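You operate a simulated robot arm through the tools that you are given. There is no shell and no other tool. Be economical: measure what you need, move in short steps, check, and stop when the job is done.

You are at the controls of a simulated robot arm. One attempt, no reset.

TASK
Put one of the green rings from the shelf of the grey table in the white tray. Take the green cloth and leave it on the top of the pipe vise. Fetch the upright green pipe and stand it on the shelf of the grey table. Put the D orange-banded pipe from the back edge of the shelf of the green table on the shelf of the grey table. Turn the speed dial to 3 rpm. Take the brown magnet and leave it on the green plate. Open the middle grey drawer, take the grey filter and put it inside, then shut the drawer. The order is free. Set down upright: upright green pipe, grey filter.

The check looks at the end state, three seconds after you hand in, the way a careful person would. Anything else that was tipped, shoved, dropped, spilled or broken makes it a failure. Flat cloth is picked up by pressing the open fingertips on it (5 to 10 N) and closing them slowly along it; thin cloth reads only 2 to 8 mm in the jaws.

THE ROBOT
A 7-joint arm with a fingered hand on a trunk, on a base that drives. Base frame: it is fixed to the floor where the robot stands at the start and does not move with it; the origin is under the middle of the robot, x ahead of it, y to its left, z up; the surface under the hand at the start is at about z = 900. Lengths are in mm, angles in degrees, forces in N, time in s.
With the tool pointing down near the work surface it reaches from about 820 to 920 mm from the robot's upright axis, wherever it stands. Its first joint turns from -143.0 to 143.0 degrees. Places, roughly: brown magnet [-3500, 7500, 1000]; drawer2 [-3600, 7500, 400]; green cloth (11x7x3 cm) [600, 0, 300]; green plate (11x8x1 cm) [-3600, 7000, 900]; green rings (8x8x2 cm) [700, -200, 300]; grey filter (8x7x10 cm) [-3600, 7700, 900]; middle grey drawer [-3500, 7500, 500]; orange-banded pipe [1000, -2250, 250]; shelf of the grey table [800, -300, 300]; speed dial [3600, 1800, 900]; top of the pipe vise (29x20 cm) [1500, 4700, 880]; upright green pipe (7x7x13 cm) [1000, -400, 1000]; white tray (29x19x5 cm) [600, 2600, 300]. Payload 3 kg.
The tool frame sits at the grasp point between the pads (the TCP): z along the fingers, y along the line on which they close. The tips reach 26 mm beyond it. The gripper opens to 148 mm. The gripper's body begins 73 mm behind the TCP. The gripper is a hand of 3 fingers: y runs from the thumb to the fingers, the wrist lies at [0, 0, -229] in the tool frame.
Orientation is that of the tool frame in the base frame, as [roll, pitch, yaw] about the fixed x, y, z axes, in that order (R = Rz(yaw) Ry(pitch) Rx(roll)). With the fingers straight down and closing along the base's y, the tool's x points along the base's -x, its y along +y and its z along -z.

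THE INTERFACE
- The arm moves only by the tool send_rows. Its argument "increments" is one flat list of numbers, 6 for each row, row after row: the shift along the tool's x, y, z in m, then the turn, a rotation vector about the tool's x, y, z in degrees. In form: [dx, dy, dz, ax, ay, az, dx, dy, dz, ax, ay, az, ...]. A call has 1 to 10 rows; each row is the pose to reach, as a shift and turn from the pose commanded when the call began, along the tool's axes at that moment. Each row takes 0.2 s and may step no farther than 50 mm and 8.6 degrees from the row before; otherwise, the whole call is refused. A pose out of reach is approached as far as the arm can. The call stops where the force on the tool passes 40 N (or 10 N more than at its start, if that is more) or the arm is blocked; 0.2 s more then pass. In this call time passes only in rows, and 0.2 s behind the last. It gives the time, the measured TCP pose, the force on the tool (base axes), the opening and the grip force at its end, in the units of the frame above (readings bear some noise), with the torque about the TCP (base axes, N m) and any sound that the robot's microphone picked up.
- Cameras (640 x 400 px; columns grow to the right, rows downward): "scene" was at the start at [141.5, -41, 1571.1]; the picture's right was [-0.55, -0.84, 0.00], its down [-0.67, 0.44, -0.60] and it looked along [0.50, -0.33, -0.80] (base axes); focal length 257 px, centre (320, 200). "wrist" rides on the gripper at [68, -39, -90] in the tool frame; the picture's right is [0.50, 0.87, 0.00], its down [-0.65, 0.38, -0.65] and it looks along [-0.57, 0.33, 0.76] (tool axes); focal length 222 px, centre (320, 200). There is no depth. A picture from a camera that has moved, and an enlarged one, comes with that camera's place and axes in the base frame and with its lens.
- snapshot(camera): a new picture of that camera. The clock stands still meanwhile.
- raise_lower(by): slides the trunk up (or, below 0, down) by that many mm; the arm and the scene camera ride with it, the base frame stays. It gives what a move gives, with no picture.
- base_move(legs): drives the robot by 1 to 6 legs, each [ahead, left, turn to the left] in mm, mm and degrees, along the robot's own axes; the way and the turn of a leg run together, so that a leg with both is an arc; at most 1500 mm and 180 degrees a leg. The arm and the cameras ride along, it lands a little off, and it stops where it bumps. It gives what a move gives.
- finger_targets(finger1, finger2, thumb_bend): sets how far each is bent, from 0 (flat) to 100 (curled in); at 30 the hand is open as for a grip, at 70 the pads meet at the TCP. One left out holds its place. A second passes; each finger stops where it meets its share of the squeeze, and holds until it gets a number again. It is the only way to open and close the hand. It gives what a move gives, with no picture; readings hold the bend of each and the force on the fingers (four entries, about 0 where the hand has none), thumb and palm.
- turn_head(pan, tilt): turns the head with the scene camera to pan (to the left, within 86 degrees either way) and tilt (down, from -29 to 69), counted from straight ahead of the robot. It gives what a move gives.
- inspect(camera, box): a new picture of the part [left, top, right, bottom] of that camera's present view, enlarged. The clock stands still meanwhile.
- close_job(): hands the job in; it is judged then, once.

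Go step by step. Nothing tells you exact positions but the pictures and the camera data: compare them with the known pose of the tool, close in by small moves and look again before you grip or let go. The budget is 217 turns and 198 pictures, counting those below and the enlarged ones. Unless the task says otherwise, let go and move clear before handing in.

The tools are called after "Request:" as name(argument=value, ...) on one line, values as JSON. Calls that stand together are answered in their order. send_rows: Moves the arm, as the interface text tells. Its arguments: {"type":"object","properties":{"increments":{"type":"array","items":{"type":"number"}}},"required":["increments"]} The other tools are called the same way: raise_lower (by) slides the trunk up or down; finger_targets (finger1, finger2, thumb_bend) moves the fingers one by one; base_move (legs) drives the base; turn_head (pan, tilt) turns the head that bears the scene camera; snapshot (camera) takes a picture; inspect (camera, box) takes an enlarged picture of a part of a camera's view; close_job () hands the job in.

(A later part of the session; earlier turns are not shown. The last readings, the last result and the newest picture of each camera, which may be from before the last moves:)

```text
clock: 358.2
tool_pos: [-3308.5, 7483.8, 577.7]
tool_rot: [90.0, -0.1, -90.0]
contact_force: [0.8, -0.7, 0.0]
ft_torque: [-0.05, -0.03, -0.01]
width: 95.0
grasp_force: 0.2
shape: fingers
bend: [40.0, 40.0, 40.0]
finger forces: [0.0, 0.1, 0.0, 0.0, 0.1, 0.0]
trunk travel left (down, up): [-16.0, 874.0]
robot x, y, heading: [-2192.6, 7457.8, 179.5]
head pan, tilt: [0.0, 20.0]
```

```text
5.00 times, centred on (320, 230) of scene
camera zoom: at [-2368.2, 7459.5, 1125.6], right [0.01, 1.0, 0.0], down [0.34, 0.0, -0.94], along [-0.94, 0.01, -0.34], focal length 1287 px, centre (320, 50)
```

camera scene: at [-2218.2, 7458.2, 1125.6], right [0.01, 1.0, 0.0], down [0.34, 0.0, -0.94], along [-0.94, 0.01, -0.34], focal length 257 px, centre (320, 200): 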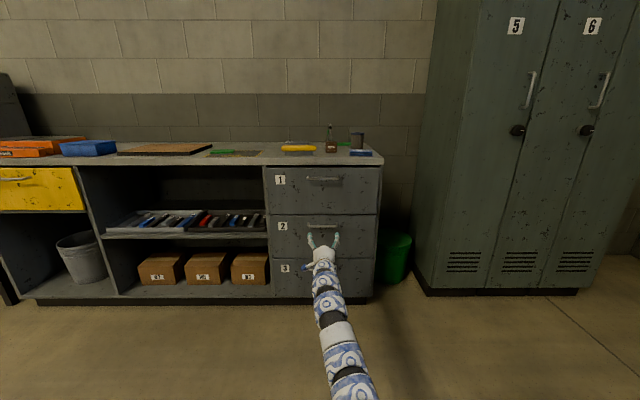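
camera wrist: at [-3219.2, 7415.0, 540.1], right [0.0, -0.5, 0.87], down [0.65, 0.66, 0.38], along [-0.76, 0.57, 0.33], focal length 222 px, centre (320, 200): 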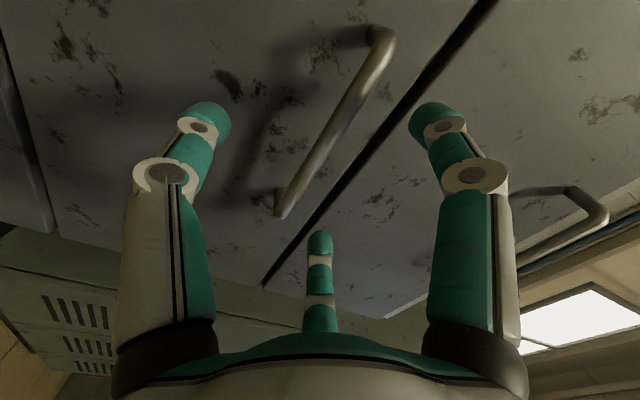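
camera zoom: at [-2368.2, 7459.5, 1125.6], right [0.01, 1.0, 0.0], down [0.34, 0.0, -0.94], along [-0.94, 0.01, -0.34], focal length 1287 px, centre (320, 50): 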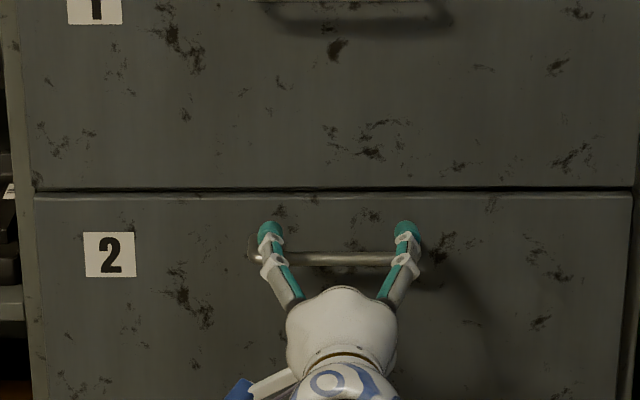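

The bar lies on the tool axis. Advancing 34 mm, then closing on the bar.

Request:
send_rows(increments=[0, 0, 0.017, 0, 0, 0, 0, 0, 0.034, 0, 0, 0])

Request:
finger_targets(finger1=70, finger2=70, thumb_bend=70)

Request:
snapshot(camera="wrist")

```text
clock: 358.8
tool_pos: [-3341.8, 7482.5, 579.0]
tool_rot: [90.0, 0.0, -89.8]
contact_force: [-0.4, -0.4, 0.3]
ft_torque: [-0.01, 0.0, 0.02]
width: 94.8
grasp_force: 0.1
shape: fingers
bend: [40.0, 40.0, 40.0]
finger forces: [0.0, 0.0, 0.1, 0.1, 0.0, 0.1]
trunk travel left (down, up): [-16.0, 874.0]
robot x, y, heading: [-2192.9, 7459.1, 179.7]
head pan, tilt: [0.0, 20.0]
```

```text
clock: 359.8
tool_pos: [-3342.1, 7481.7, 578.0]
tool_rot: [90.0, 0.1, -90.0]
contact_force: [-1.9, -0.5, 0.1]
ft_torque: [-0.02, 0.03, -0.02]
width: 4.5
grasp_force: 2.1
shape: fingers
bend: [68.0, 68.0, 69.0]
finger forces: [1.2, 1.2, 0.0, 0.0, 2.4, 0.0]
trunk travel left (down, up): [-16.0, 874.0]
robot x, y, heading: [-2193.2, 7459.7, 179.5]
head pan, tilt: [0.0, 20.0]
```

```text
76 pictures are left
camera wrist: at [-3252.9, 7414.3, 540.3], right [0.0, -0.5, 0.87], down [0.65, 0.66, 0.38], along [-0.76, 0.57, 0.33], focal length 222 px, centre (320, 200)
```

wrist: 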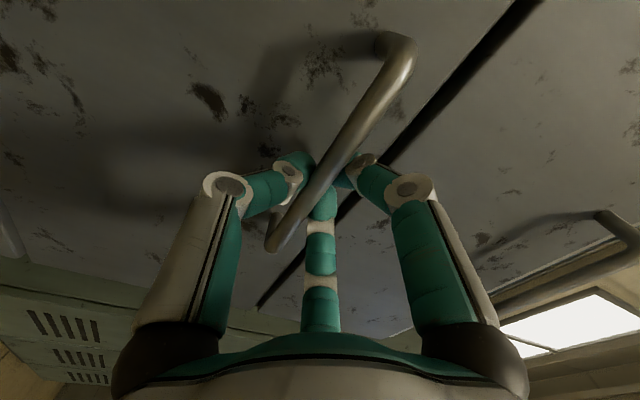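

The fingertips have closed behind the bar, caging it. Pulling the drawer out by backing the base.

Request:
base_move(legs=[[-120, 0, 0]])

Request:
snapshot(camera="scene")

```text
clock: 361.1
tool_pos: [-3221.6, 7481.0, 580.0]
tool_rot: [90.1, 0.0, -90.0]
contact_force: [-1.4, -0.4, 0.1]
ft_torque: [-0.03, -0.01, -0.01]
width: 3.6
grasp_force: 3.0
shape: fingers
bend: [69.0, 69.0, 69.0]
finger forces: [1.3, 1.2, 0.0, 0.0, 2.5, 0.0]
trunk travel left (down, up): [-16.0, 874.0]
robot x, y, heading: [-2073.5, 7459.9, 179.4]
head pan, tilt: [0.0, 20.0]
```

```text
75 pictures are left
camera scene: at [-2247.5, 7458.6, 1125.6], right [0.01, 1.0, 0.0], down [0.34, 0.0, -0.94], along [-0.94, 0.01, -0.34], focal length 257 px, centre (320, 200)
```

scene: 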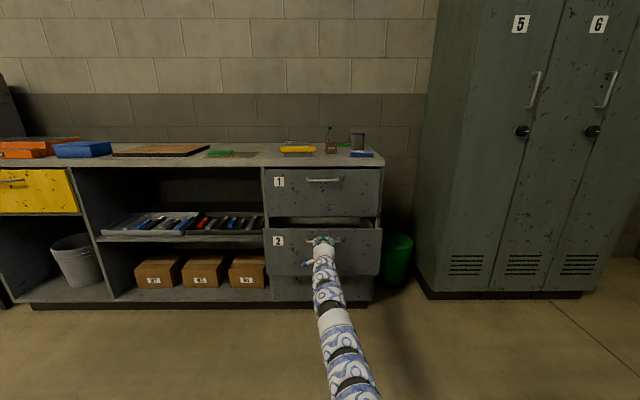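

The drawer opens. Pulling another 150 mm.

Request:
base_move(legs=[[-150, 0, 0]])

Request:
turn_head(pan=0, tilt=30)

Request:
snapshot(camera="scene")

```text
clock: 362.4
tool_pos: [-3068.2, 7479.7, 578.5]
tool_rot: [90.0, 0.0, -89.9]
contact_force: [0.3, -0.3, -0.1]
ft_torque: [-0.01, 0.01, -0.03]
width: 0.1
grasp_force: 0.0
shape: fingers
bend: [70.0, 69.0, 70.0]
finger forces: [0.0, 0.0, 0.0, 0.0, 0.0, 0.1]
trunk travel left (down, up): [-16.0, 874.0]
robot x, y, heading: [-1919.5, 7456.7, 179.7]
head pan, tilt: [0.0, 20.0]
```

```text
clock: 363.1
tool_pos: [-3067.9, 7479.1, 577.7]
tool_rot: [90.0, 0.0, -89.9]
contact_force: [-0.1, -0.8, 0.3]
ft_torque: [-0.04, 0.01, -0.01]
width: 0.3
grasp_force: 0.1
shape: fingers
bend: [70.0, 69.0, 70.0]
finger forces: [0.0, 0.0, 0.0, 0.0, 0.0, 0.0]
trunk travel left (down, up): [-16.0, 874.0]
robot x, y, heading: [-1919.8, 7456.1, 179.8]
head pan, tilt: [0.0, 30.0]
```

```text
74 pictures are left
camera scene: at [-2092.1, 7457.2, 1109.6], right [0.01, 1.0, 0.0], down [0.5, 0.0, -0.87], along [-0.87, 0.01, -0.5], focal length 257 px, centre (320, 200)
```

scene: 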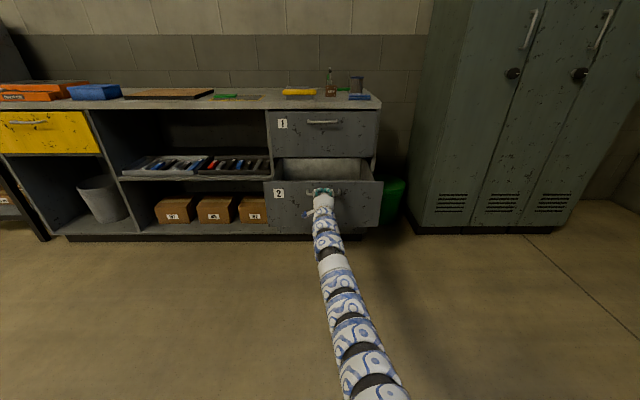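

Request:
inspect(camera="scene", box=[250, 90, 400, 240])

```text
2.67 times, centred on (325, 165) of scene
camera zoom: at [-2092.1, 7457.2, 1109.6], right [0.01, 1.0, 0.0], down [0.5, 0.0, -0.87], along [-0.87, 0.01, -0.5], focal length 686 px, centre (307, 293)
```

zoom: 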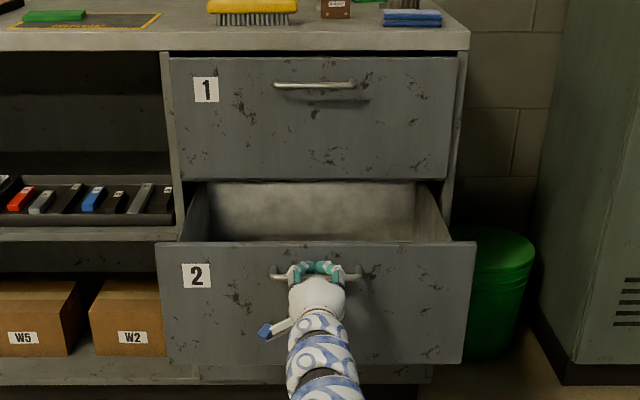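

The drawer is fully open (front at about x=-3120). I'll release, back away and bring the hand back to vertical for the filter.

Request:
finger_targets(finger1=38, finger2=38, thumb_bend=38)

Request:
base_move(legs=[[-300, 0, 0]])

Request:
send_rows(increments=[0, -0.0327, -0.0023, 8.2, 0, 0, 0, -0.0647, -0.0093, 16.4, 0, 0, 0, -0.0953, -0.0208, 24.6, 0, 0, 0, -0.1241, -0.0365, 32.8, 0, 0, 0, -0.1502, -0.0562, 41, 0, 0, 0, -0.1734, -0.0794, 49.2, 0, 0, 0, -0.1929, -0.1056, 57.4, 0, 0, 0, -0.2085, -0.1344, 65.6, 0, 0, 0, -0.2199, -0.1651, 73.8, 0, 0, 0, -0.2268, -0.1971, 82, 0, 0])

Request:
send_rows(increments=[0, -0.032, -0.002, 8, 0, 0, 0, -0.032, -0.002, 8, 0, -8.5, 0, -0.032, -0.002, 8, 0, -8.5])

Request:
raise_lower(by=400)

Request:
raise_lower(by=380)

```text
clock: 364.1
tool_pos: [-3067.8, 7479.6, 579.2]
tool_rot: [90.0, 0.0, -89.9]
contact_force: [0.9, 0.1, -0.5]
ft_torque: [-0.02, 0.04, 0.01]
width: 101.1
grasp_force: 0.1
shape: fingers
bend: [38.0, 38.0, 38.0]
finger forces: [0.0, 0.0, 0.1, 0.0, 0.1, 0.1]
trunk travel left (down, up): [-16.0, 874.0]
robot x, y, heading: [-1922.3, 7457.4, 179.4]
head pan, tilt: [0.0, 30.0]
```

```text
clock: 366.2
tool_pos: [-2772.3, 7476.8, 578.3]
tool_rot: [89.9, 0.0, -89.9]
contact_force: [-0.5, -0.5, 0.1]
ft_torque: [-0.02, 0.0, 0.0]
width: 101.3
grasp_force: 0.0
shape: fingers
bend: [38.0, 38.0, 38.0]
finger forces: [0.0, 0.1, 0.0, 0.1, 0.1, 0.0]
trunk travel left (down, up): [-16.0, 874.0]
robot x, y, heading: [-1622.9, 7452.9, 179.7]
head pan, tilt: [0.0, 30.0]
```

```text
clock: 368.4
tool_pos: [-2573.1, 7477.3, 352.3]
tool_rot: [172.1, 0.1, -89.9]
contact_force: [0.5, 0.4, 0.5]
ft_torque: [0.01, -0.01, 0.02]
width: 101.2
grasp_force: 0.0
shape: fingers
bend: [38.0, 38.0, 38.0]
finger forces: [0.1, 0.0, 0.1, 0.0, 0.0, 0.0]
trunk travel left (down, up): [-16.0, 874.0]
robot x, y, heading: [-1621.7, 7454.0, 179.7]
head pan, tilt: [0.0, 30.0]
```

```text
clock: 369.2
tool_pos: [-2541.9, 7477.8, 349.3]
tool_rot: [-179.9, 0.5, -81.5]
contact_force: [0.9, -0.6, 0.0]
ft_torque: [0.0, 0.03, 0.01]
width: 101.8
grasp_force: 0.0
shape: fingers
bend: [38.0, 38.0, 38.0]
finger forces: [0.0, 0.0, 0.1, 0.1, 0.0, 0.1]
trunk travel left (down, up): [-16.0, 874.0]
robot x, y, heading: [-1626.4, 7453.8, 179.6]
head pan, tilt: [0.0, 30.0]
```

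```text
clock: 373.0
tool_pos: [-2544.0, 7477.8, 750.4]
tool_rot: [-179.9, 0.4, -81.4]
contact_force: [-0.3, -0.4, -0.2]
ft_torque: [-0.01, 0.0, 0.0]
width: 101.5
grasp_force: 0.2
shape: fingers
bend: [38.0, 38.0, 38.0]
finger forces: [0.1, 0.0, 0.0, 0.0, 0.0, 0.0]
trunk travel left (down, up): [-416.0, 474.0]
robot x, y, heading: [-1625.2, 7453.6, 179.5]
head pan, tilt: [0.0, 30.0]
```

```text
clock: 376.7
tool_pos: [-2544.1, 7477.0, 1129.8]
tool_rot: [-180.0, 0.5, -81.4]
contact_force: [-0.3, -1.4, -0.1]
ft_torque: [-0.02, -0.02, 0.01]
width: 101.4
grasp_force: 0.1
shape: fingers
bend: [38.0, 38.0, 38.0]
finger forces: [0.0, 0.1, 0.1, 0.0, 0.0, 0.1]
trunk travel left (down, up): [-796.0, 94.0]
robot x, y, heading: [-1623.7, 7456.6, 179.6]
head pan, tilt: [0.0, 30.0]
```

The hand is vertical at full reach. Turning it so the sponge will sit between thumb and a finger, then driving over the filter.

Request:
send_rows(increments=[0, 0, 0, 0, 0, -8.5, 0, 0, 0, 0, 0, -17, 0, 0, 0, 0, 0, -25.5, 0, 0, 0, 0, 0, -34, 0, 0, 0, 0, 0, -42.5, 0, 0, 0, 0, 0, -51])

Request:
base_move(legs=[[600, -185, 0], [440, 0, 0]])

Request:
snapshot(camera="wrist")

Request:
snapshot(camera="scene")

```text
clock: 378.1
tool_pos: [-2542.6, 7476.5, 1130.4]
tool_rot: [-179.4, 0.2, -30.2]
contact_force: [-0.6, 0.2, -0.3]
ft_torque: [-0.01, 0.02, -0.02]
width: 101.1
grasp_force: 0.0
shape: fingers
bend: [38.0, 38.0, 38.0]
finger forces: [0.0, 0.0, 0.0, 0.0, 0.0, 0.0]
trunk travel left (down, up): [-796.0, 94.0]
robot x, y, heading: [-1624.7, 7452.4, 179.5]
head pan, tilt: [0.0, 30.0]
```

```text
clock: 383.9
tool_pos: [-3579.0, 7669.6, 1129.8]
tool_rot: [-179.4, 0.4, -30.5]
contact_force: [-0.3, -0.6, 0.7]
ft_torque: [0.01, 0.0, 0.02]
width: 101.5
grasp_force: 0.1
shape: fingers
bend: [38.0, 38.0, 38.0]
finger forces: [0.1, 0.1, 0.1, 0.1, 0.0, 0.0]
trunk travel left (down, up): [-796.0, 94.0]
robot x, y, heading: [-2659.2, 7644.6, 179.2]
head pan, tilt: [0.0, 30.0]
```

```text
72 pictures are left
camera wrist: at [-3503.2, 7667.8, 1220.5], right [-0.01, -1.0, -0.01], down [-0.76, 0.0, 0.65], along [-0.65, 0.01, -0.76], focal length 222 px, centre (320, 200)
```

wrist: 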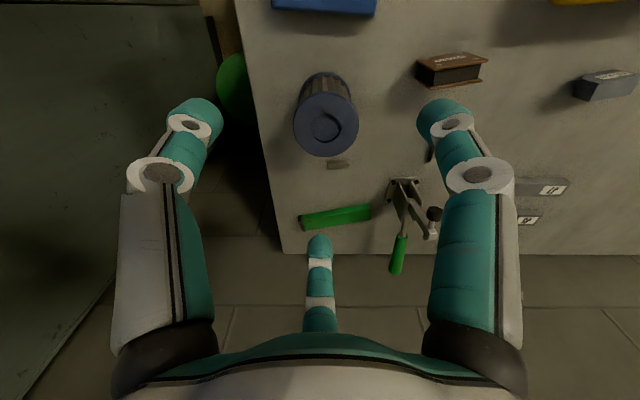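

```text
71 pictures are left
camera scene: at [-2833.2, 7645.4, 1889.5], right [0.01, 1.0, 0.0], down [0.5, -0.01, -0.87], along [-0.87, 0.01, -0.5], focal length 257 px, centre (320, 200)
```

scene: 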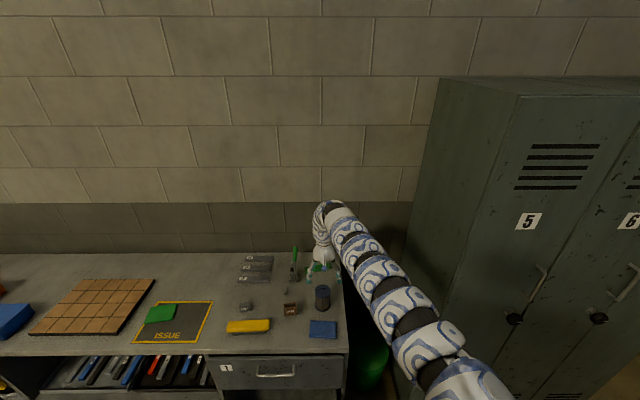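

The filter top is centred at about (-3589,7663). Shifting and coming down partway.

Request:
send_rows(increments=[-0.0047, 0.0097, 0.03, 0, 0, 0, -0.0047, 0.0097, 0.065, 0, 0, 0])

Request:
snapshot(camera="wrist")

Request:
inspect(camera="scene", box=[270, 230, 370, 350])

```text
clock: 384.5
tool_pos: [-3575.4, 7665.4, 1066.6]
tool_rot: [-179.8, 0.2, -30.5]
contact_force: [0.8, 0.1, -0.1]
ft_torque: [-0.04, -0.04, 0.0]
width: 101.3
grasp_force: 0.0
shape: fingers
bend: [38.0, 38.0, 38.0]
finger forces: [0.0, 0.0, 0.0, 0.0, 0.0, 0.0]
out of reach, approached as far as the arm can: row 1, 2
trunk travel left (down, up): [-796.0, 94.0]
robot x, y, heading: [-2662.3, 7639.8, 179.4]
head pan, tilt: [0.0, 30.0]
```

```text
70 pictures are left
camera wrist: at [-3497.2, 7663.4, 1158.0], right [-0.01, -1.0, -0.01], down [-0.76, 0.0, 0.65], along [-0.65, 0.01, -0.76], focal length 222 px, centre (320, 200)
```

wrist: 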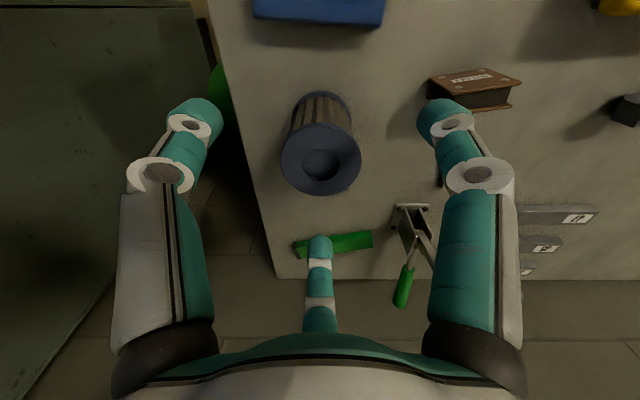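

```text
3.33 times, centred on (320, 290) of scene
camera zoom: at [-2832.7, 7648.9, 1889.4], right [0.01, 1.0, 0.0], down [0.5, -0.01, -0.87], along [-0.87, 0.01, -0.5], focal length 858 px, centre (320, -100)
```

zoom: 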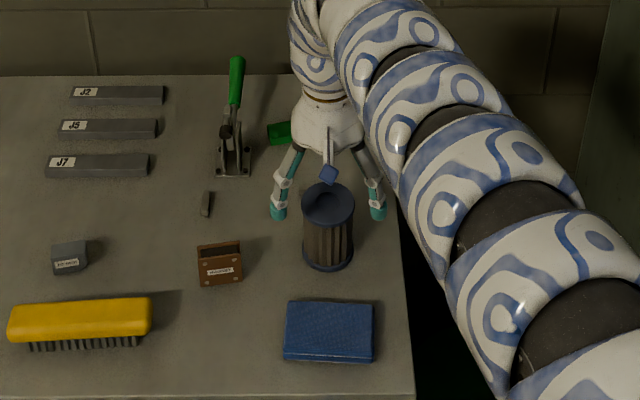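

The arm is at its reach limit; the filter is 18 mm further. Driving 18 mm closer, then down to grip.

Request:
base_move(legs=[[22, 0, 0]])

Request:
send_rows(increments=[0, 0, 0.02, 0, 0, 0])

Request:
snapshot(camera="wrist")

```text
clock: 385.3
tool_pos: [-3597.7, 7664.6, 1065.6]
tool_rot: [-179.5, 0.2, -30.6]
contact_force: [0.7, 0.5, -0.7]
ft_torque: [-0.01, 0.02, 0.03]
width: 101.2
grasp_force: 0.0
shape: fingers
bend: [38.0, 38.0, 38.0]
finger forces: [0.0, 0.0, 0.1, 0.0, 0.1, 0.1]
trunk travel left (down, up): [-796.0, 94.0]
robot x, y, heading: [-2681.5, 7645.0, 179.4]
head pan, tilt: [0.0, 30.0]
```

```text
clock: 385.7
tool_pos: [-3595.9, 7666.4, 1046.8]
tool_rot: [-179.4, 0.2, -30.8]
contact_force: [-0.8, 0.6, 0.1]
ft_torque: [-0.01, -0.02, -0.01]
width: 101.5
grasp_force: 0.0
shape: fingers
bend: [38.0, 38.0, 38.0]
finger forces: [0.0, 0.0, 0.1, 0.1, 0.0, 0.0]
trunk travel left (down, up): [-796.0, 94.0]
robot x, y, heading: [-2686.0, 7639.8, 179.2]
head pan, tilt: [0.0, 30.0]
```

```text
68 pictures are left
camera wrist: at [-3518.4, 7664.1, 1138.1], right [-0.01, -1.0, -0.01], down [-0.76, 0.0, 0.65], along [-0.65, 0.02, -0.76], focal length 222 px, centre (320, 200)
```

wrist: 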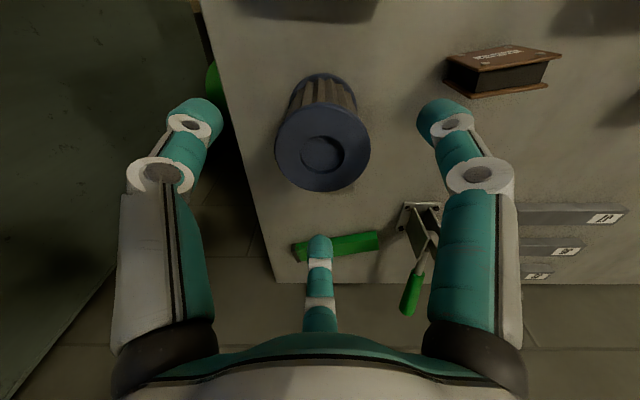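

Centred. Descending to TCP z≈968.

Request:
send_rows(increments=[0, 0, 0.03, 0, 0, 0, 0, 0, 0.06, 0, 0, 0, 0, 0, 0.079, 0, 0, 0])

Request:
snapshot(camera="wrist")

```text
clock: 386.5
tool_pos: [-3582.5, 7667.0, 1001.8]
tool_rot: [-179.7, 0.3, -30.6]
contact_force: [-0.5, -0.3, -0.5]
ft_torque: [0.01, 0.01, 0.0]
width: 101.7
grasp_force: 0.0
shape: fingers
bend: [38.0, 38.0, 38.0]
finger forces: [0.0, 0.0, 0.0, 0.1, 0.0, 0.1]
out of reach, approached as far as the arm can: row 1, 2, 3
trunk travel left (down, up): [-796.0, 94.0]
robot x, y, heading: [-2679.5, 7643.9, 179.4]
head pan, tilt: [0.0, 30.0]
```

```text
67 pictures are left
camera wrist: at [-3505.1, 7665.1, 1093.5], right [-0.01, -1.0, -0.01], down [-0.76, 0.0, 0.66], along [-0.65, 0.01, -0.76], focal length 222 px, centre (320, 200)
```

wrist: 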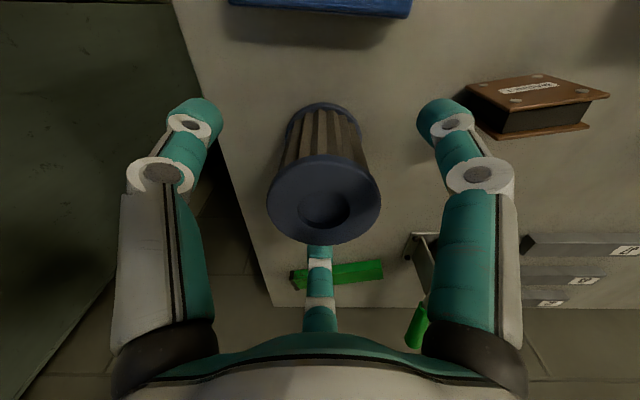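

The lower reach is shorter, so I'll drive 13 mm closer and use the trunk for the remaining descent.

Request:
base_move(legs=[[14, 0, 0]])

Request:
raise_lower(by=-32)

Request:
snapshot(camera="wrist")

```text
clock: 387.2
tool_pos: [-3597.6, 7667.9, 1001.1]
tool_rot: [-179.5, 0.2, -30.7]
contact_force: [-0.3, -1.0, -0.3]
ft_torque: [0.0, -0.01, 0.0]
width: 101.4
grasp_force: 0.1
shape: fingers
bend: [38.0, 38.0, 38.0]
finger forces: [0.0, 0.0, 0.1, 0.0, 0.0, 0.0]
trunk travel left (down, up): [-796.0, 94.0]
robot x, y, heading: [-2695.7, 7643.4, 179.2]
head pan, tilt: [0.0, 30.0]
```

```text
clock: 388.0
tool_pos: [-3595.1, 7668.5, 970.2]
tool_rot: [-179.6, 0.2, -30.6]
contact_force: [-0.8, -1.2, -1.0]
ft_torque: [0.02, 0.01, -0.01]
width: 101.5
grasp_force: 0.1
shape: fingers
bend: [38.0, 38.0, 38.0]
finger forces: [0.0, 0.1, 0.0, 0.1, 0.0, 0.1]
trunk travel left (down, up): [-764.0, 126.0]
robot x, y, heading: [-2697.8, 7643.4, 179.3]
head pan, tilt: [0.0, 30.0]
```

```text
66 pictures are left
camera wrist: at [-3518.9, 7665.4, 1061.6], right [-0.01, -1.0, -0.01], down [-0.76, 0.0, 0.65], along [-0.65, 0.01, -0.76], focal length 222 px, centre (320, 200)
```

wrist: 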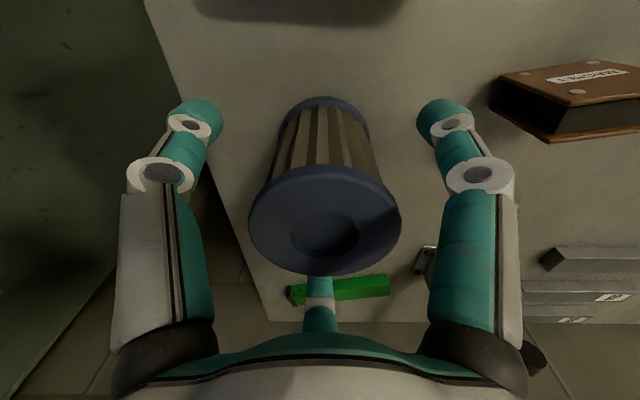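

Around the filter. Closing gently.

Request:
finger_targets(finger1=62, finger2=62, thumb_bend=62)

Request:
raise_lower(by=60)

Request:
snapshot(camera="wrist")

```text
clock: 389.0
tool_pos: [-3595.2, 7667.6, 970.5]
tool_rot: [-179.6, 0.3, -30.6]
contact_force: [1.0, 1.3, 1.0]
ft_torque: [0.06, -0.03, 0.01]
width: 52.6
grasp_force: 13.1
shape: fingers
bend: [52.0, 52.0, 56.0]
finger forces: [8.2, 8.7, 0.0, 0.0, 9.5, 0.1]
trunk travel left (down, up): [-764.0, 126.0]
robot x, y, heading: [-2696.5, 7640.0, 179.5]
head pan, tilt: [0.0, 30.0]
```

```text
clock: 390.0
tool_pos: [-3595.4, 7667.8, 1028.9]
tool_rot: [-179.5, 0.3, -30.6]
contact_force: [-0.3, -1.0, -2.8]
ft_torque: [0.0, -0.04, 0.01]
width: 52.4
grasp_force: 13.1
shape: fingers
bend: [52.0, 52.0, 56.0]
finger forces: [8.2, 8.9, 0.1, 0.0, 9.2, 0.0]
trunk travel left (down, up): [-824.0, 66.0]
robot x, y, heading: [-2697.8, 7645.6, 179.6]
head pan, tilt: [0.0, 30.0]
```

```text
65 pictures are left
camera wrist: at [-3519.1, 7665.5, 1121.3], right [-0.01, -1.0, -0.01], down [-0.76, 0.0, 0.65], along [-0.65, 0.01, -0.76], focal length 222 px, centre (320, 200)
```

wrist: 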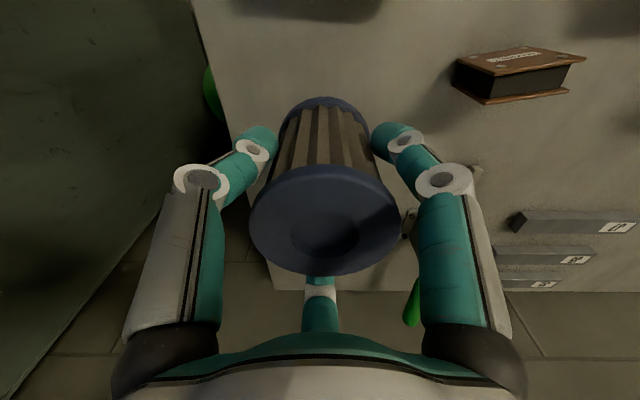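

The filter is up, its bottom 70 mm below the TCP. Backing off to hold it over the open drawer.

Request:
raise_lower(by=40)

Request:
base_move(legs=[[-350, 0, 0], [0, 180, 0.5]])

Request:
turn_head(pan=0, tilt=45)

Request:
snapshot(camera="scene")

Request:
snapshot(camera="wrist")

```text
clock: 390.8
tool_pos: [-3596.0, 7668.3, 1069.3]
tool_rot: [-179.6, 0.3, -30.7]
contact_force: [0.3, -0.5, -1.6]
ft_torque: [0.0, -0.01, -0.02]
width: 52.5
grasp_force: 13.0
shape: fingers
bend: [52.0, 52.0, 56.0]
finger forces: [8.2, 8.9, 0.0, 0.1, 9.1, 0.1]
trunk travel left (down, up): [-864.0, 26.0]
robot x, y, heading: [-2694.7, 7641.2, 179.2]
head pan, tilt: [0.0, 30.0]
```

```text
clock: 394.2
tool_pos: [-3252.5, 7477.7, 1070.8]
tool_rot: [-179.5, 0.4, -30.2]
contact_force: [-0.1, -0.6, -1.6]
ft_torque: [0.03, 0.01, 0.0]
width: 52.5
grasp_force: 12.7
shape: fingers
bend: [52.0, 52.0, 56.0]
finger forces: [8.3, 8.8, 0.0, 0.0, 9.0, 0.1]
trunk travel left (down, up): [-864.0, 26.0]
robot x, y, heading: [-2352.1, 7462.4, 179.7]
head pan, tilt: [0.0, 30.0]
```

```text
clock: 394.9
tool_pos: [-3251.8, 7479.0, 1070.3]
tool_rot: [-179.5, 0.3, -30.2]
contact_force: [0.3, 0.0, -2.6]
ft_torque: [-0.02, 0.0, -0.03]
width: 52.7
grasp_force: 13.2
shape: fingers
bend: [52.0, 52.0, 56.0]
finger forces: [8.2, 8.9, 0.1, 0.0, 9.2, 0.0]
trunk travel left (down, up): [-864.0, 26.0]
robot x, y, heading: [-2349.5, 7461.5, 179.9]
head pan, tilt: [0.0, 45.0]
```

```text
64 pictures are left
camera scene: at [-2516.0, 7461.3, 1935.0], right [0.0, 1.0, 0.0], down [0.71, 0.0, -0.71], along [-0.71, 0.0, -0.71], focal length 257 px, centre (320, 200)
```

scene: 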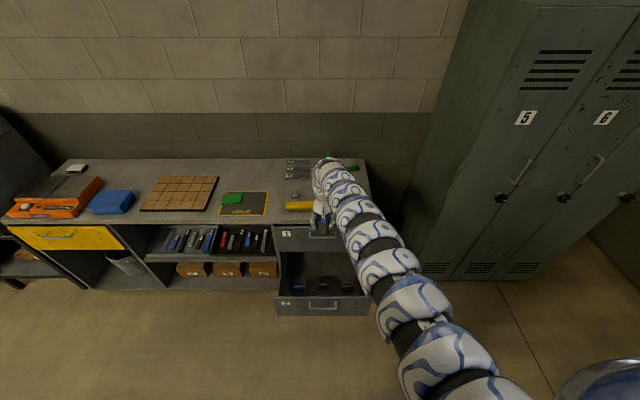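

```text
63 pictures are left
camera wrist: at [-3175.4, 7477.0, 1161.5], right [0.0, -1.0, -0.01], down [-0.76, 0.0, 0.65], along [-0.65, 0.01, -0.76], focal length 222 px, centre (320, 200)
```

wrist: 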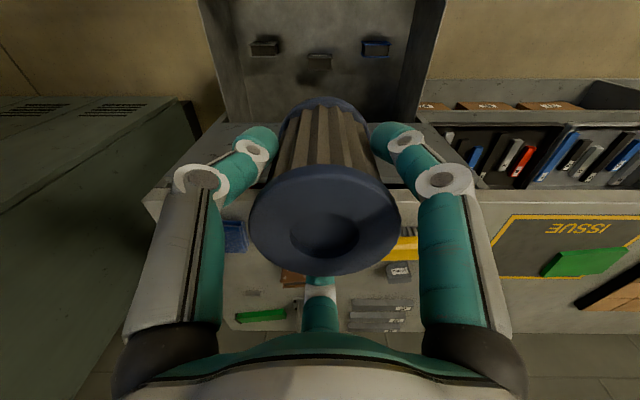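

Drawer 2 already contains three small items; I'll zoom in to find free space.

Request:
inspect(camera="scene", box=[265, 215, 385, 325])

Request:
inspect(camera="wrist", box=[190, 0, 460, 130])

```text
3.64 times, centred on (325, 270) of scene
camera zoom: at [-2516.0, 7461.3, 1935.0], right [0.0, 1.0, 0.0], down [0.71, 0.0, -0.71], along [-0.71, 0.0, -0.71], focal length 936 px, centre (302, -54)
```

zoom: 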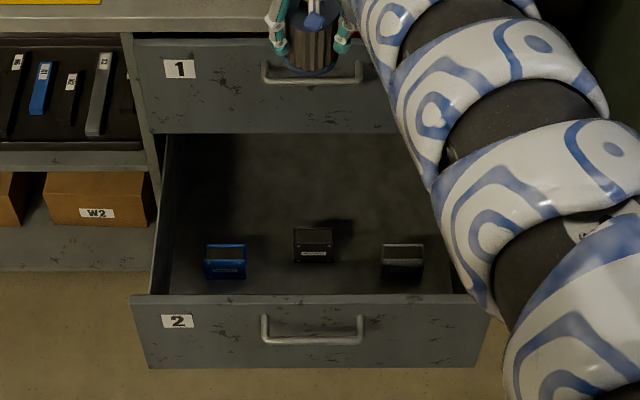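

```text
2.37 times, centred on (325, 65) of wrist
camera zoom: at [-3175.4, 7477.0, 1161.5], right [0.0, -1.0, -0.01], down [-0.76, 0.0, 0.65], along [-0.65, 0.01, -0.76], focal length 526 px, centre (308, 520)
```

zoom: 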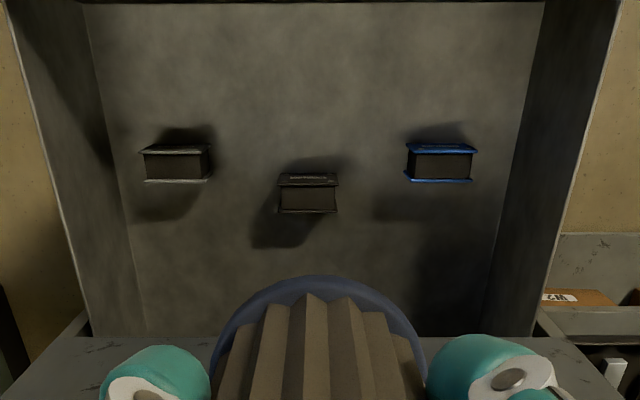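

There's room behind the right-hand item: target for the filter is about (-3310,7615), clear of drawer 1's handle too. Moving above it.

Request:
base_move(legs=[[56, -136, 0]])

Request:
raise_lower(by=-100)

Request:
snapshot(camera="wrist")

Request:
inspect(camera="scene", box=[230, 160, 400, 340])

```text
clock: 396.3
tool_pos: [-3307.1, 7616.9, 1068.6]
tool_rot: [-179.6, 0.3, -30.4]
contact_force: [0.1, 0.6, -1.7]
ft_torque: [0.0, -0.01, 0.02]
width: 52.4
grasp_force: 13.3
shape: fingers
bend: [52.0, 52.0, 56.0]
finger forces: [8.3, 8.9, 0.1, 0.0, 9.2, 0.0]
trunk travel left (down, up): [-864.0, 26.0]
robot x, y, heading: [-2407.2, 7595.7, 179.8]
head pan, tilt: [0.0, 45.0]
```

```text
clock: 397.6
tool_pos: [-3308.1, 7615.2, 969.8]
tool_rot: [-179.6, 0.3, -30.3]
contact_force: [-0.4, 0.1, -2.0]
ft_torque: [0.0, 0.04, -0.02]
width: 52.2
grasp_force: 12.9
shape: fingers
bend: [52.0, 52.0, 56.0]
finger forces: [8.3, 8.9, 0.1, 0.0, 9.1, 0.0]
trunk travel left (down, up): [-764.0, 126.0]
robot x, y, heading: [-2410.5, 7597.5, 179.5]
head pan, tilt: [0.0, 45.0]
```

```text
60 pictures are left
camera wrist: at [-3231.1, 7613.4, 1061.7], right [-0.01, -1.0, -0.01], down [-0.76, 0.0, 0.65], along [-0.65, 0.01, -0.76], focal length 222 px, centre (320, 200)
```

wrist: 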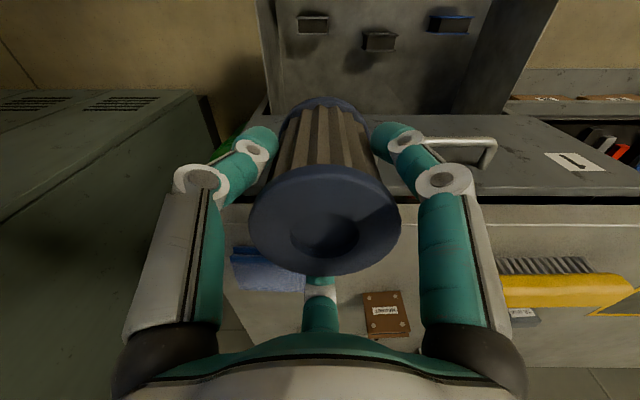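

```text
2.22 times, centred on (315, 250) of scene
camera zoom: at [-2571.4, 7596.9, 1835.0], right [0.0, 1.0, 0.0], down [0.71, 0.0, -0.71], along [-0.71, 0.0, -0.71], focal length 572 px, centre (331, 89)
```

zoom: 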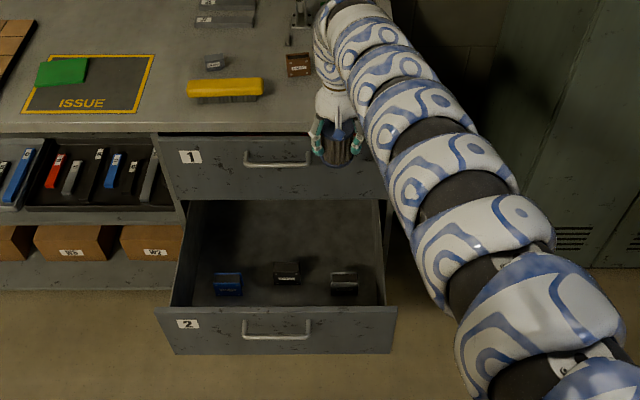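

Closer measurement shows more margin in front of the gap between two items: target (-3205,7557), where a finger already points into the gap. Moving there and lowering to just above the drawer.

Request:
base_move(legs=[[-103, 59, 0]])

Request:
raise_lower(by=-270)

Request:
snapshot(camera="wrist")

Request:
snapshot(camera="scene")

```text
clock: 398.9
tool_pos: [-3206.5, 7554.8, 971.7]
tool_rot: [-179.6, 0.4, -30.4]
contact_force: [0.5, -1.1, -1.6]
ft_torque: [0.05, 0.02, 0.03]
width: 52.2
grasp_force: 13.4
shape: fingers
bend: [52.0, 52.0, 56.0]
finger forces: [8.2, 8.9, 0.0, 0.0, 9.0, 0.0]
trunk travel left (down, up): [-764.0, 126.0]
robot x, y, heading: [-2308.5, 7534.8, 179.5]
head pan, tilt: [0.0, 45.0]
```

```text
clock: 401.6
tool_pos: [-3207.6, 7555.0, 701.2]
tool_rot: [-179.7, 0.3, -30.3]
contact_force: [1.1, -0.1, -2.0]
ft_torque: [0.0, 0.01, -0.01]
width: 52.6
grasp_force: 13.2
shape: fingers
bend: [52.0, 52.0, 56.0]
finger forces: [8.2, 8.9, 0.0, 0.0, 9.1, 0.0]
trunk travel left (down, up): [-494.0, 396.0]
robot x, y, heading: [-2308.9, 7532.4, 179.8]
head pan, tilt: [0.0, 45.0]
```

```text
58 pictures are left
camera wrist: at [-3130.7, 7553.4, 791.7], right [-0.01, -1.0, -0.01], down [-0.76, 0.0, 0.65], along [-0.65, 0.01, -0.76], focal length 222 px, centre (320, 200)
```

wrist: 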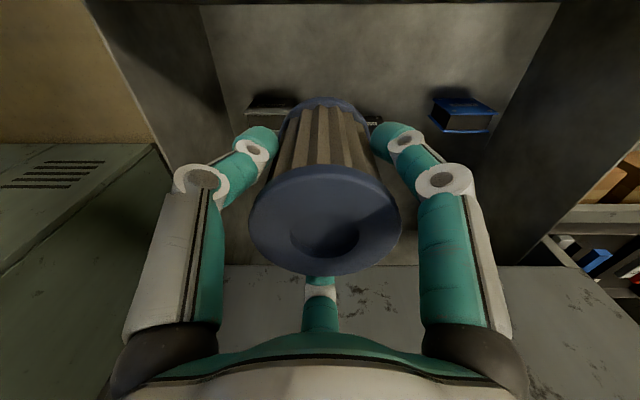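

```text
57 pictures are left
camera scene: at [-2471.1, 7536.6, 1565.0], right [0.01, 1.0, 0.0], down [0.71, 0.0, -0.71], along [-0.71, 0.0, -0.71], focal length 257 px, centre (320, 200)
```

scene: 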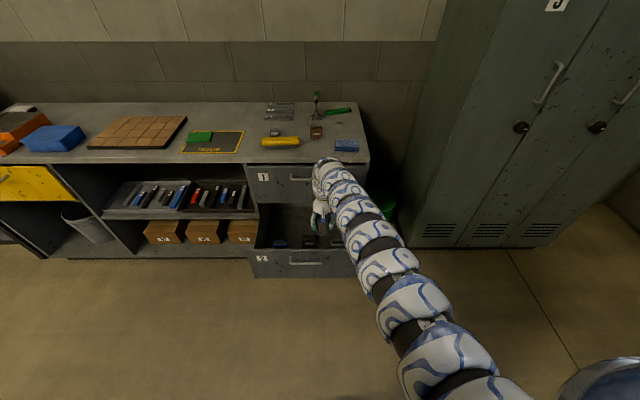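

Adjusting 10 mm for clearance between the items and lowering into the drawer.

Request:
send_rows(increments=[0.0106, 0.0042, 0, 0, 0, 0])

Request:
raise_lower(by=-170)

Request:
snapshot(camera="wrist")

Request:
inspect(camera="scene", box=[240, 130, 400, 260])

```text
clock: 402.0
tool_pos: [-3198.8, 7545.2, 698.9]
tool_rot: [-179.5, 0.1, -30.3]
contact_force: [-0.1, 0.3, -0.9]
ft_torque: [0.01, -0.01, 0.01]
width: 52.5
grasp_force: 12.8
shape: fingers
bend: [52.0, 52.0, 56.0]
finger forces: [8.3, 8.9, 0.0, 0.0, 9.1, 0.1]
trunk travel left (down, up): [-494.0, 396.0]
robot x, y, heading: [-2304.9, 7540.2, 179.8]
head pan, tilt: [0.0, 45.0]
```

```text
clock: 403.9
tool_pos: [-3201.9, 7544.6, 529.8]
tool_rot: [-179.6, 0.3, -30.3]
contact_force: [0.6, 0.0, -1.1]
ft_torque: [0.03, -0.02, -0.02]
width: 52.4
grasp_force: 13.3
shape: fingers
bend: [52.0, 52.0, 56.0]
finger forces: [8.2, 8.9, 0.0, 0.1, 9.0, 0.0]
trunk travel left (down, up): [-324.0, 566.0]
robot x, y, heading: [-2310.6, 7534.9, 179.6]
head pan, tilt: [0.0, 45.0]
```

```text
56 pictures are left
camera wrist: at [-3123.7, 7543.7, 621.0], right [-0.01, -1.0, -0.01], down [-0.76, 0.0, 0.65], along [-0.65, 0.01, -0.76], focal length 222 px, centre (320, 200)
```

wrist: 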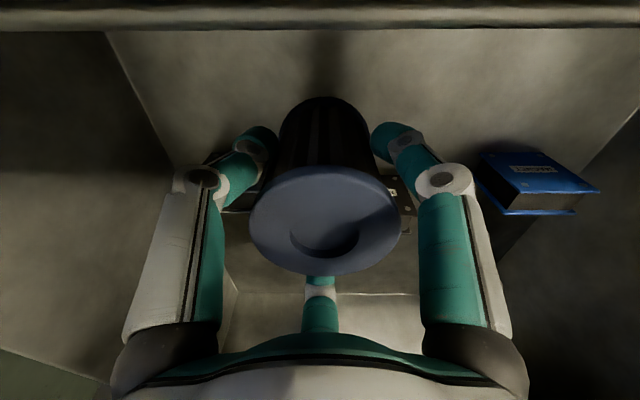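

```text
3.08 times, centred on (320, 195) of scene
camera zoom: at [-2471.0, 7536.6, 1395.0], right [0.01, 1.0, 0.0], down [0.71, 0.0, -0.71], along [-0.71, 0.0, -0.71], focal length 792 px, centre (320, 215)
```

zoom: 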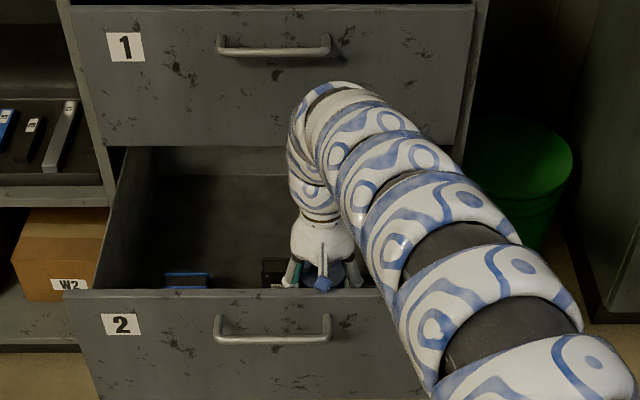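

The wrist camera would hit the drawer's front rim. I'll raise, turn the hand 120° (same finger pattern, camera moved away from the rim) and lower again.

Request:
raise_lower(by=170)

Request:
send_rows(increments=[0, 0, 0, 0, 0, 8.5, 0, 0, 0, 0, 0, 17, 0, 0, 0, 0, 0, 25.5, 0, 0, 0, 0, 0, 34, 0, 0, 0, 0, 0, 42.5, 0, 0, 0, 0, 0, 51, 0, 0, 0, 0, 0, 59.5, 0, 0, 0, 0, 0, 68, 0, 0, 0, 0, 0, 76.5, 0, 0, 0, 0, 0, 85])

Request:
send_rows(increments=[0, 0, 0, 0, 0, 8.5, 0, 0, 0, 0, 0, 17, 0, 0, 0, 0, 0, 25.5, 0, 0, 0, 0, 0, 34.6])

Request:
snapshot(camera="wrist")

```text
clock: 405.8
tool_pos: [-3200.9, 7544.4, 699.4]
tool_rot: [-179.4, 0.2, -30.3]
contact_force: [-0.5, 0.6, -1.4]
ft_torque: [0.02, 0.02, -0.02]
width: 52.8
grasp_force: 12.6
shape: fingers
bend: [52.0, 52.0, 56.0]
finger forces: [8.0, 9.0, 0.0, 0.1, 8.9, 0.0]
trunk travel left (down, up): [-494.0, 396.0]
robot x, y, heading: [-2306.1, 7535.3, 180.1]
head pan, tilt: [0.0, 45.0]
```

```text
clock: 408.0
tool_pos: [-3201.4, 7544.8, 700.9]
tool_rot: [179.6, 0.4, -115.5]
contact_force: [0.4, -0.1, -2.5]
ft_torque: [0.0, 0.01, 0.01]
width: 52.4
grasp_force: 12.9
shape: fingers
bend: [52.0, 52.0, 56.0]
finger forces: [8.2, 9.0, 0.0, 0.1, 9.0, 0.0]
trunk travel left (down, up): [-494.0, 396.0]
robot x, y, heading: [-2310.3, 7539.6, 179.6]
head pan, tilt: [0.0, 45.0]
```

```text
refused: row 4 steps farther than a row can; nothing moved
```

```text
54 pictures are left
camera wrist: at [-3196.0, 7466.2, 790.7], right [-1.0, -0.08, 0.0], down [-0.06, 0.75, 0.66], along [-0.05, 0.66, -0.75], focal length 222 px, centre (320, 200)
```

wrist: 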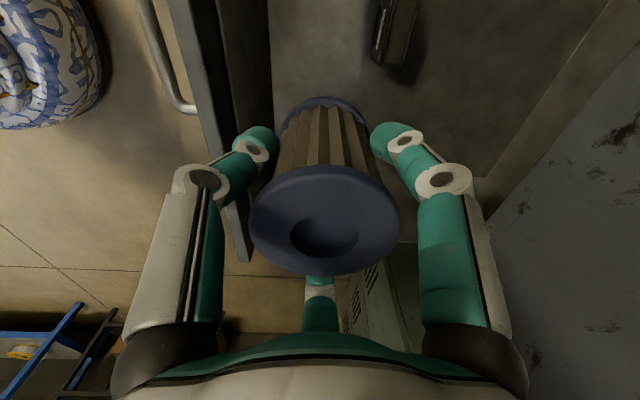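

Good view of the clearances. Completing the turn.

Request:
send_rows(increments=[0, 0, 0, 0, 0, 8.4, 0, 0, 0, 0, 0, 16.8, 0, 0, 0, 0, 0, 25.2, 0, 0, 0, 0, 0, 33.6, 0, 0, 0, 0, 0, 34.6])

Request:
raise_lower(by=-170)

Request:
snapshot(camera="wrist")

```text
clock: 409.2
tool_pos: [-3201.2, 7546.0, 699.7]
tool_rot: [179.5, 0.1, -150.0]
contact_force: [0.3, 0.0, -1.8]
ft_torque: [0.0, -0.03, 0.01]
width: 51.9
grasp_force: 13.2
shape: fingers
bend: [52.0, 52.0, 56.0]
finger forces: [8.2, 9.1, 0.0, 0.1, 9.0, 0.0]
trunk travel left (down, up): [-494.0, 396.0]
robot x, y, heading: [-2308.4, 7534.9, 179.7]
head pan, tilt: [0.0, 45.0]
```

```text
clock: 411.2
tool_pos: [-3201.1, 7545.0, 530.3]
tool_rot: [179.5, 0.2, -149.8]
contact_force: [0.9, -0.6, -0.8]
ft_torque: [-0.04, 0.01, 0.01]
width: 52.3
grasp_force: 12.9
shape: fingers
bend: [52.0, 52.0, 56.0]
finger forces: [8.1, 9.0, 0.0, 0.0, 8.9, 0.0]
trunk travel left (down, up): [-324.0, 566.0]
robot x, y, heading: [-2311.9, 7536.5, 179.5]
head pan, tilt: [0.0, 45.0]
```

```text
53 pictures are left
camera wrist: at [-3241.0, 7476.7, 621.0], right [-0.87, 0.5, 0.01], down [0.38, 0.65, 0.66], along [0.33, 0.57, -0.75], focal length 222 px, centre (320, 200)
```

wrist: 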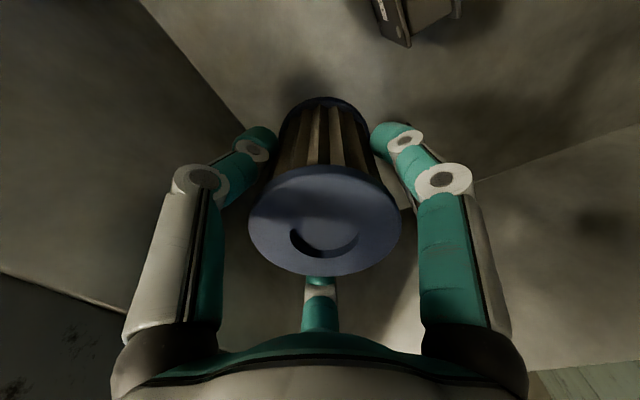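

Clear so far. Lowering another 45 mm, then feeling for the floor.

Request:
raise_lower(by=-45)

Request:
snapshot(camera="wrist")

Request:
inspect(camera="scene", box=[240, 110, 400, 240])

```text
clock: 412.0
tool_pos: [-3201.7, 7547.0, 485.3]
tool_rot: [179.5, 0.2, -150.0]
contact_force: [0.1, 0.5, -2.2]
ft_torque: [0.02, -0.04, -0.02]
width: 52.0
grasp_force: 13.3
shape: fingers
bend: [52.0, 52.0, 56.0]
finger forces: [8.1, 9.0, 0.0, 0.0, 8.9, 0.0]
trunk travel left (down, up): [-279.0, 611.0]
robot x, y, heading: [-2305.9, 7535.6, 179.7]
head pan, tilt: [0.0, 45.0]
```

```text
52 pictures are left
camera wrist: at [-3241.0, 7476.7, 576.1], right [-0.87, 0.5, 0.01], down [0.38, 0.65, 0.66], along [0.33, 0.57, -0.75], focal length 222 px, centre (320, 200)
```

wrist: 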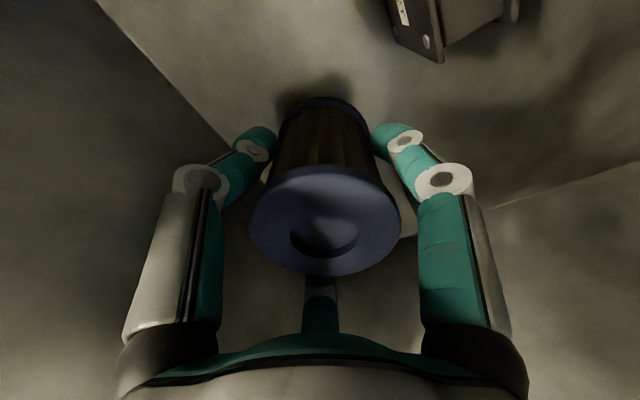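

```text
3.08 times, centred on (320, 175) of scene
camera zoom: at [-2471.0, 7536.6, 1349.9], right [0.01, 1.0, 0.0], down [0.71, 0.0, -0.71], along [-0.71, 0.0, -0.71], focal length 792 px, centre (320, 277)
```

zoom: 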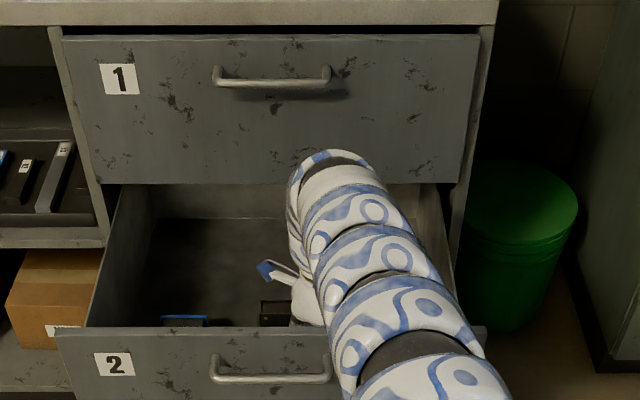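

Request:
raise_lower(by=-10)

Request:
raise_lower(by=-6)

Request:
raise_lower(by=-4)

```text
clock: 412.6
tool_pos: [-3200.8, 7545.9, 474.6]
tool_rot: [179.4, 0.2, -149.9]
contact_force: [0.1, 0.1, -1.8]
ft_torque: [0.0, 0.02, 0.01]
width: 52.0
grasp_force: 12.9
shape: fingers
bend: [52.0, 52.0, 56.0]
finger forces: [8.1, 9.1, 0.1, 0.0, 8.9, 0.1]
trunk travel left (down, up): [-269.0, 621.0]
robot x, y, heading: [-2311.6, 7536.6, 179.4]
head pan, tilt: [0.0, 45.0]
```

```text
clock: 413.2
tool_pos: [-3200.1, 7545.7, 469.9]
tool_rot: [179.5, 0.1, -149.9]
contact_force: [0.1, -0.6, -1.8]
ft_torque: [-0.03, 0.01, -0.04]
width: 52.2
grasp_force: 12.5
shape: fingers
bend: [52.0, 52.0, 56.0]
finger forces: [8.1, 9.1, 0.0, 0.1, 9.0, 0.1]
trunk travel left (down, up): [-263.0, 627.0]
robot x, y, heading: [-2311.5, 7535.0, 179.7]
head pan, tilt: [0.0, 45.0]
```

```text
clock: 413.7
tool_pos: [-3200.8, 7545.7, 465.9]
tool_rot: [179.5, 0.2, -149.9]
contact_force: [-0.7, 0.7, 5.2]
ft_torque: [-0.08, -0.06, 0.0]
width: 52.2
grasp_force: 13.8
shape: fingers
bend: [52.0, 52.0, 57.0]
finger forces: [8.7, 9.6, 0.0, 0.0, 9.5, 0.0]
trunk travel left (down, up): [-259.0, 631.0]
robot x, y, heading: [-2309.0, 7538.4, 179.7]
head pan, tilt: [0.0, 45.0]
```

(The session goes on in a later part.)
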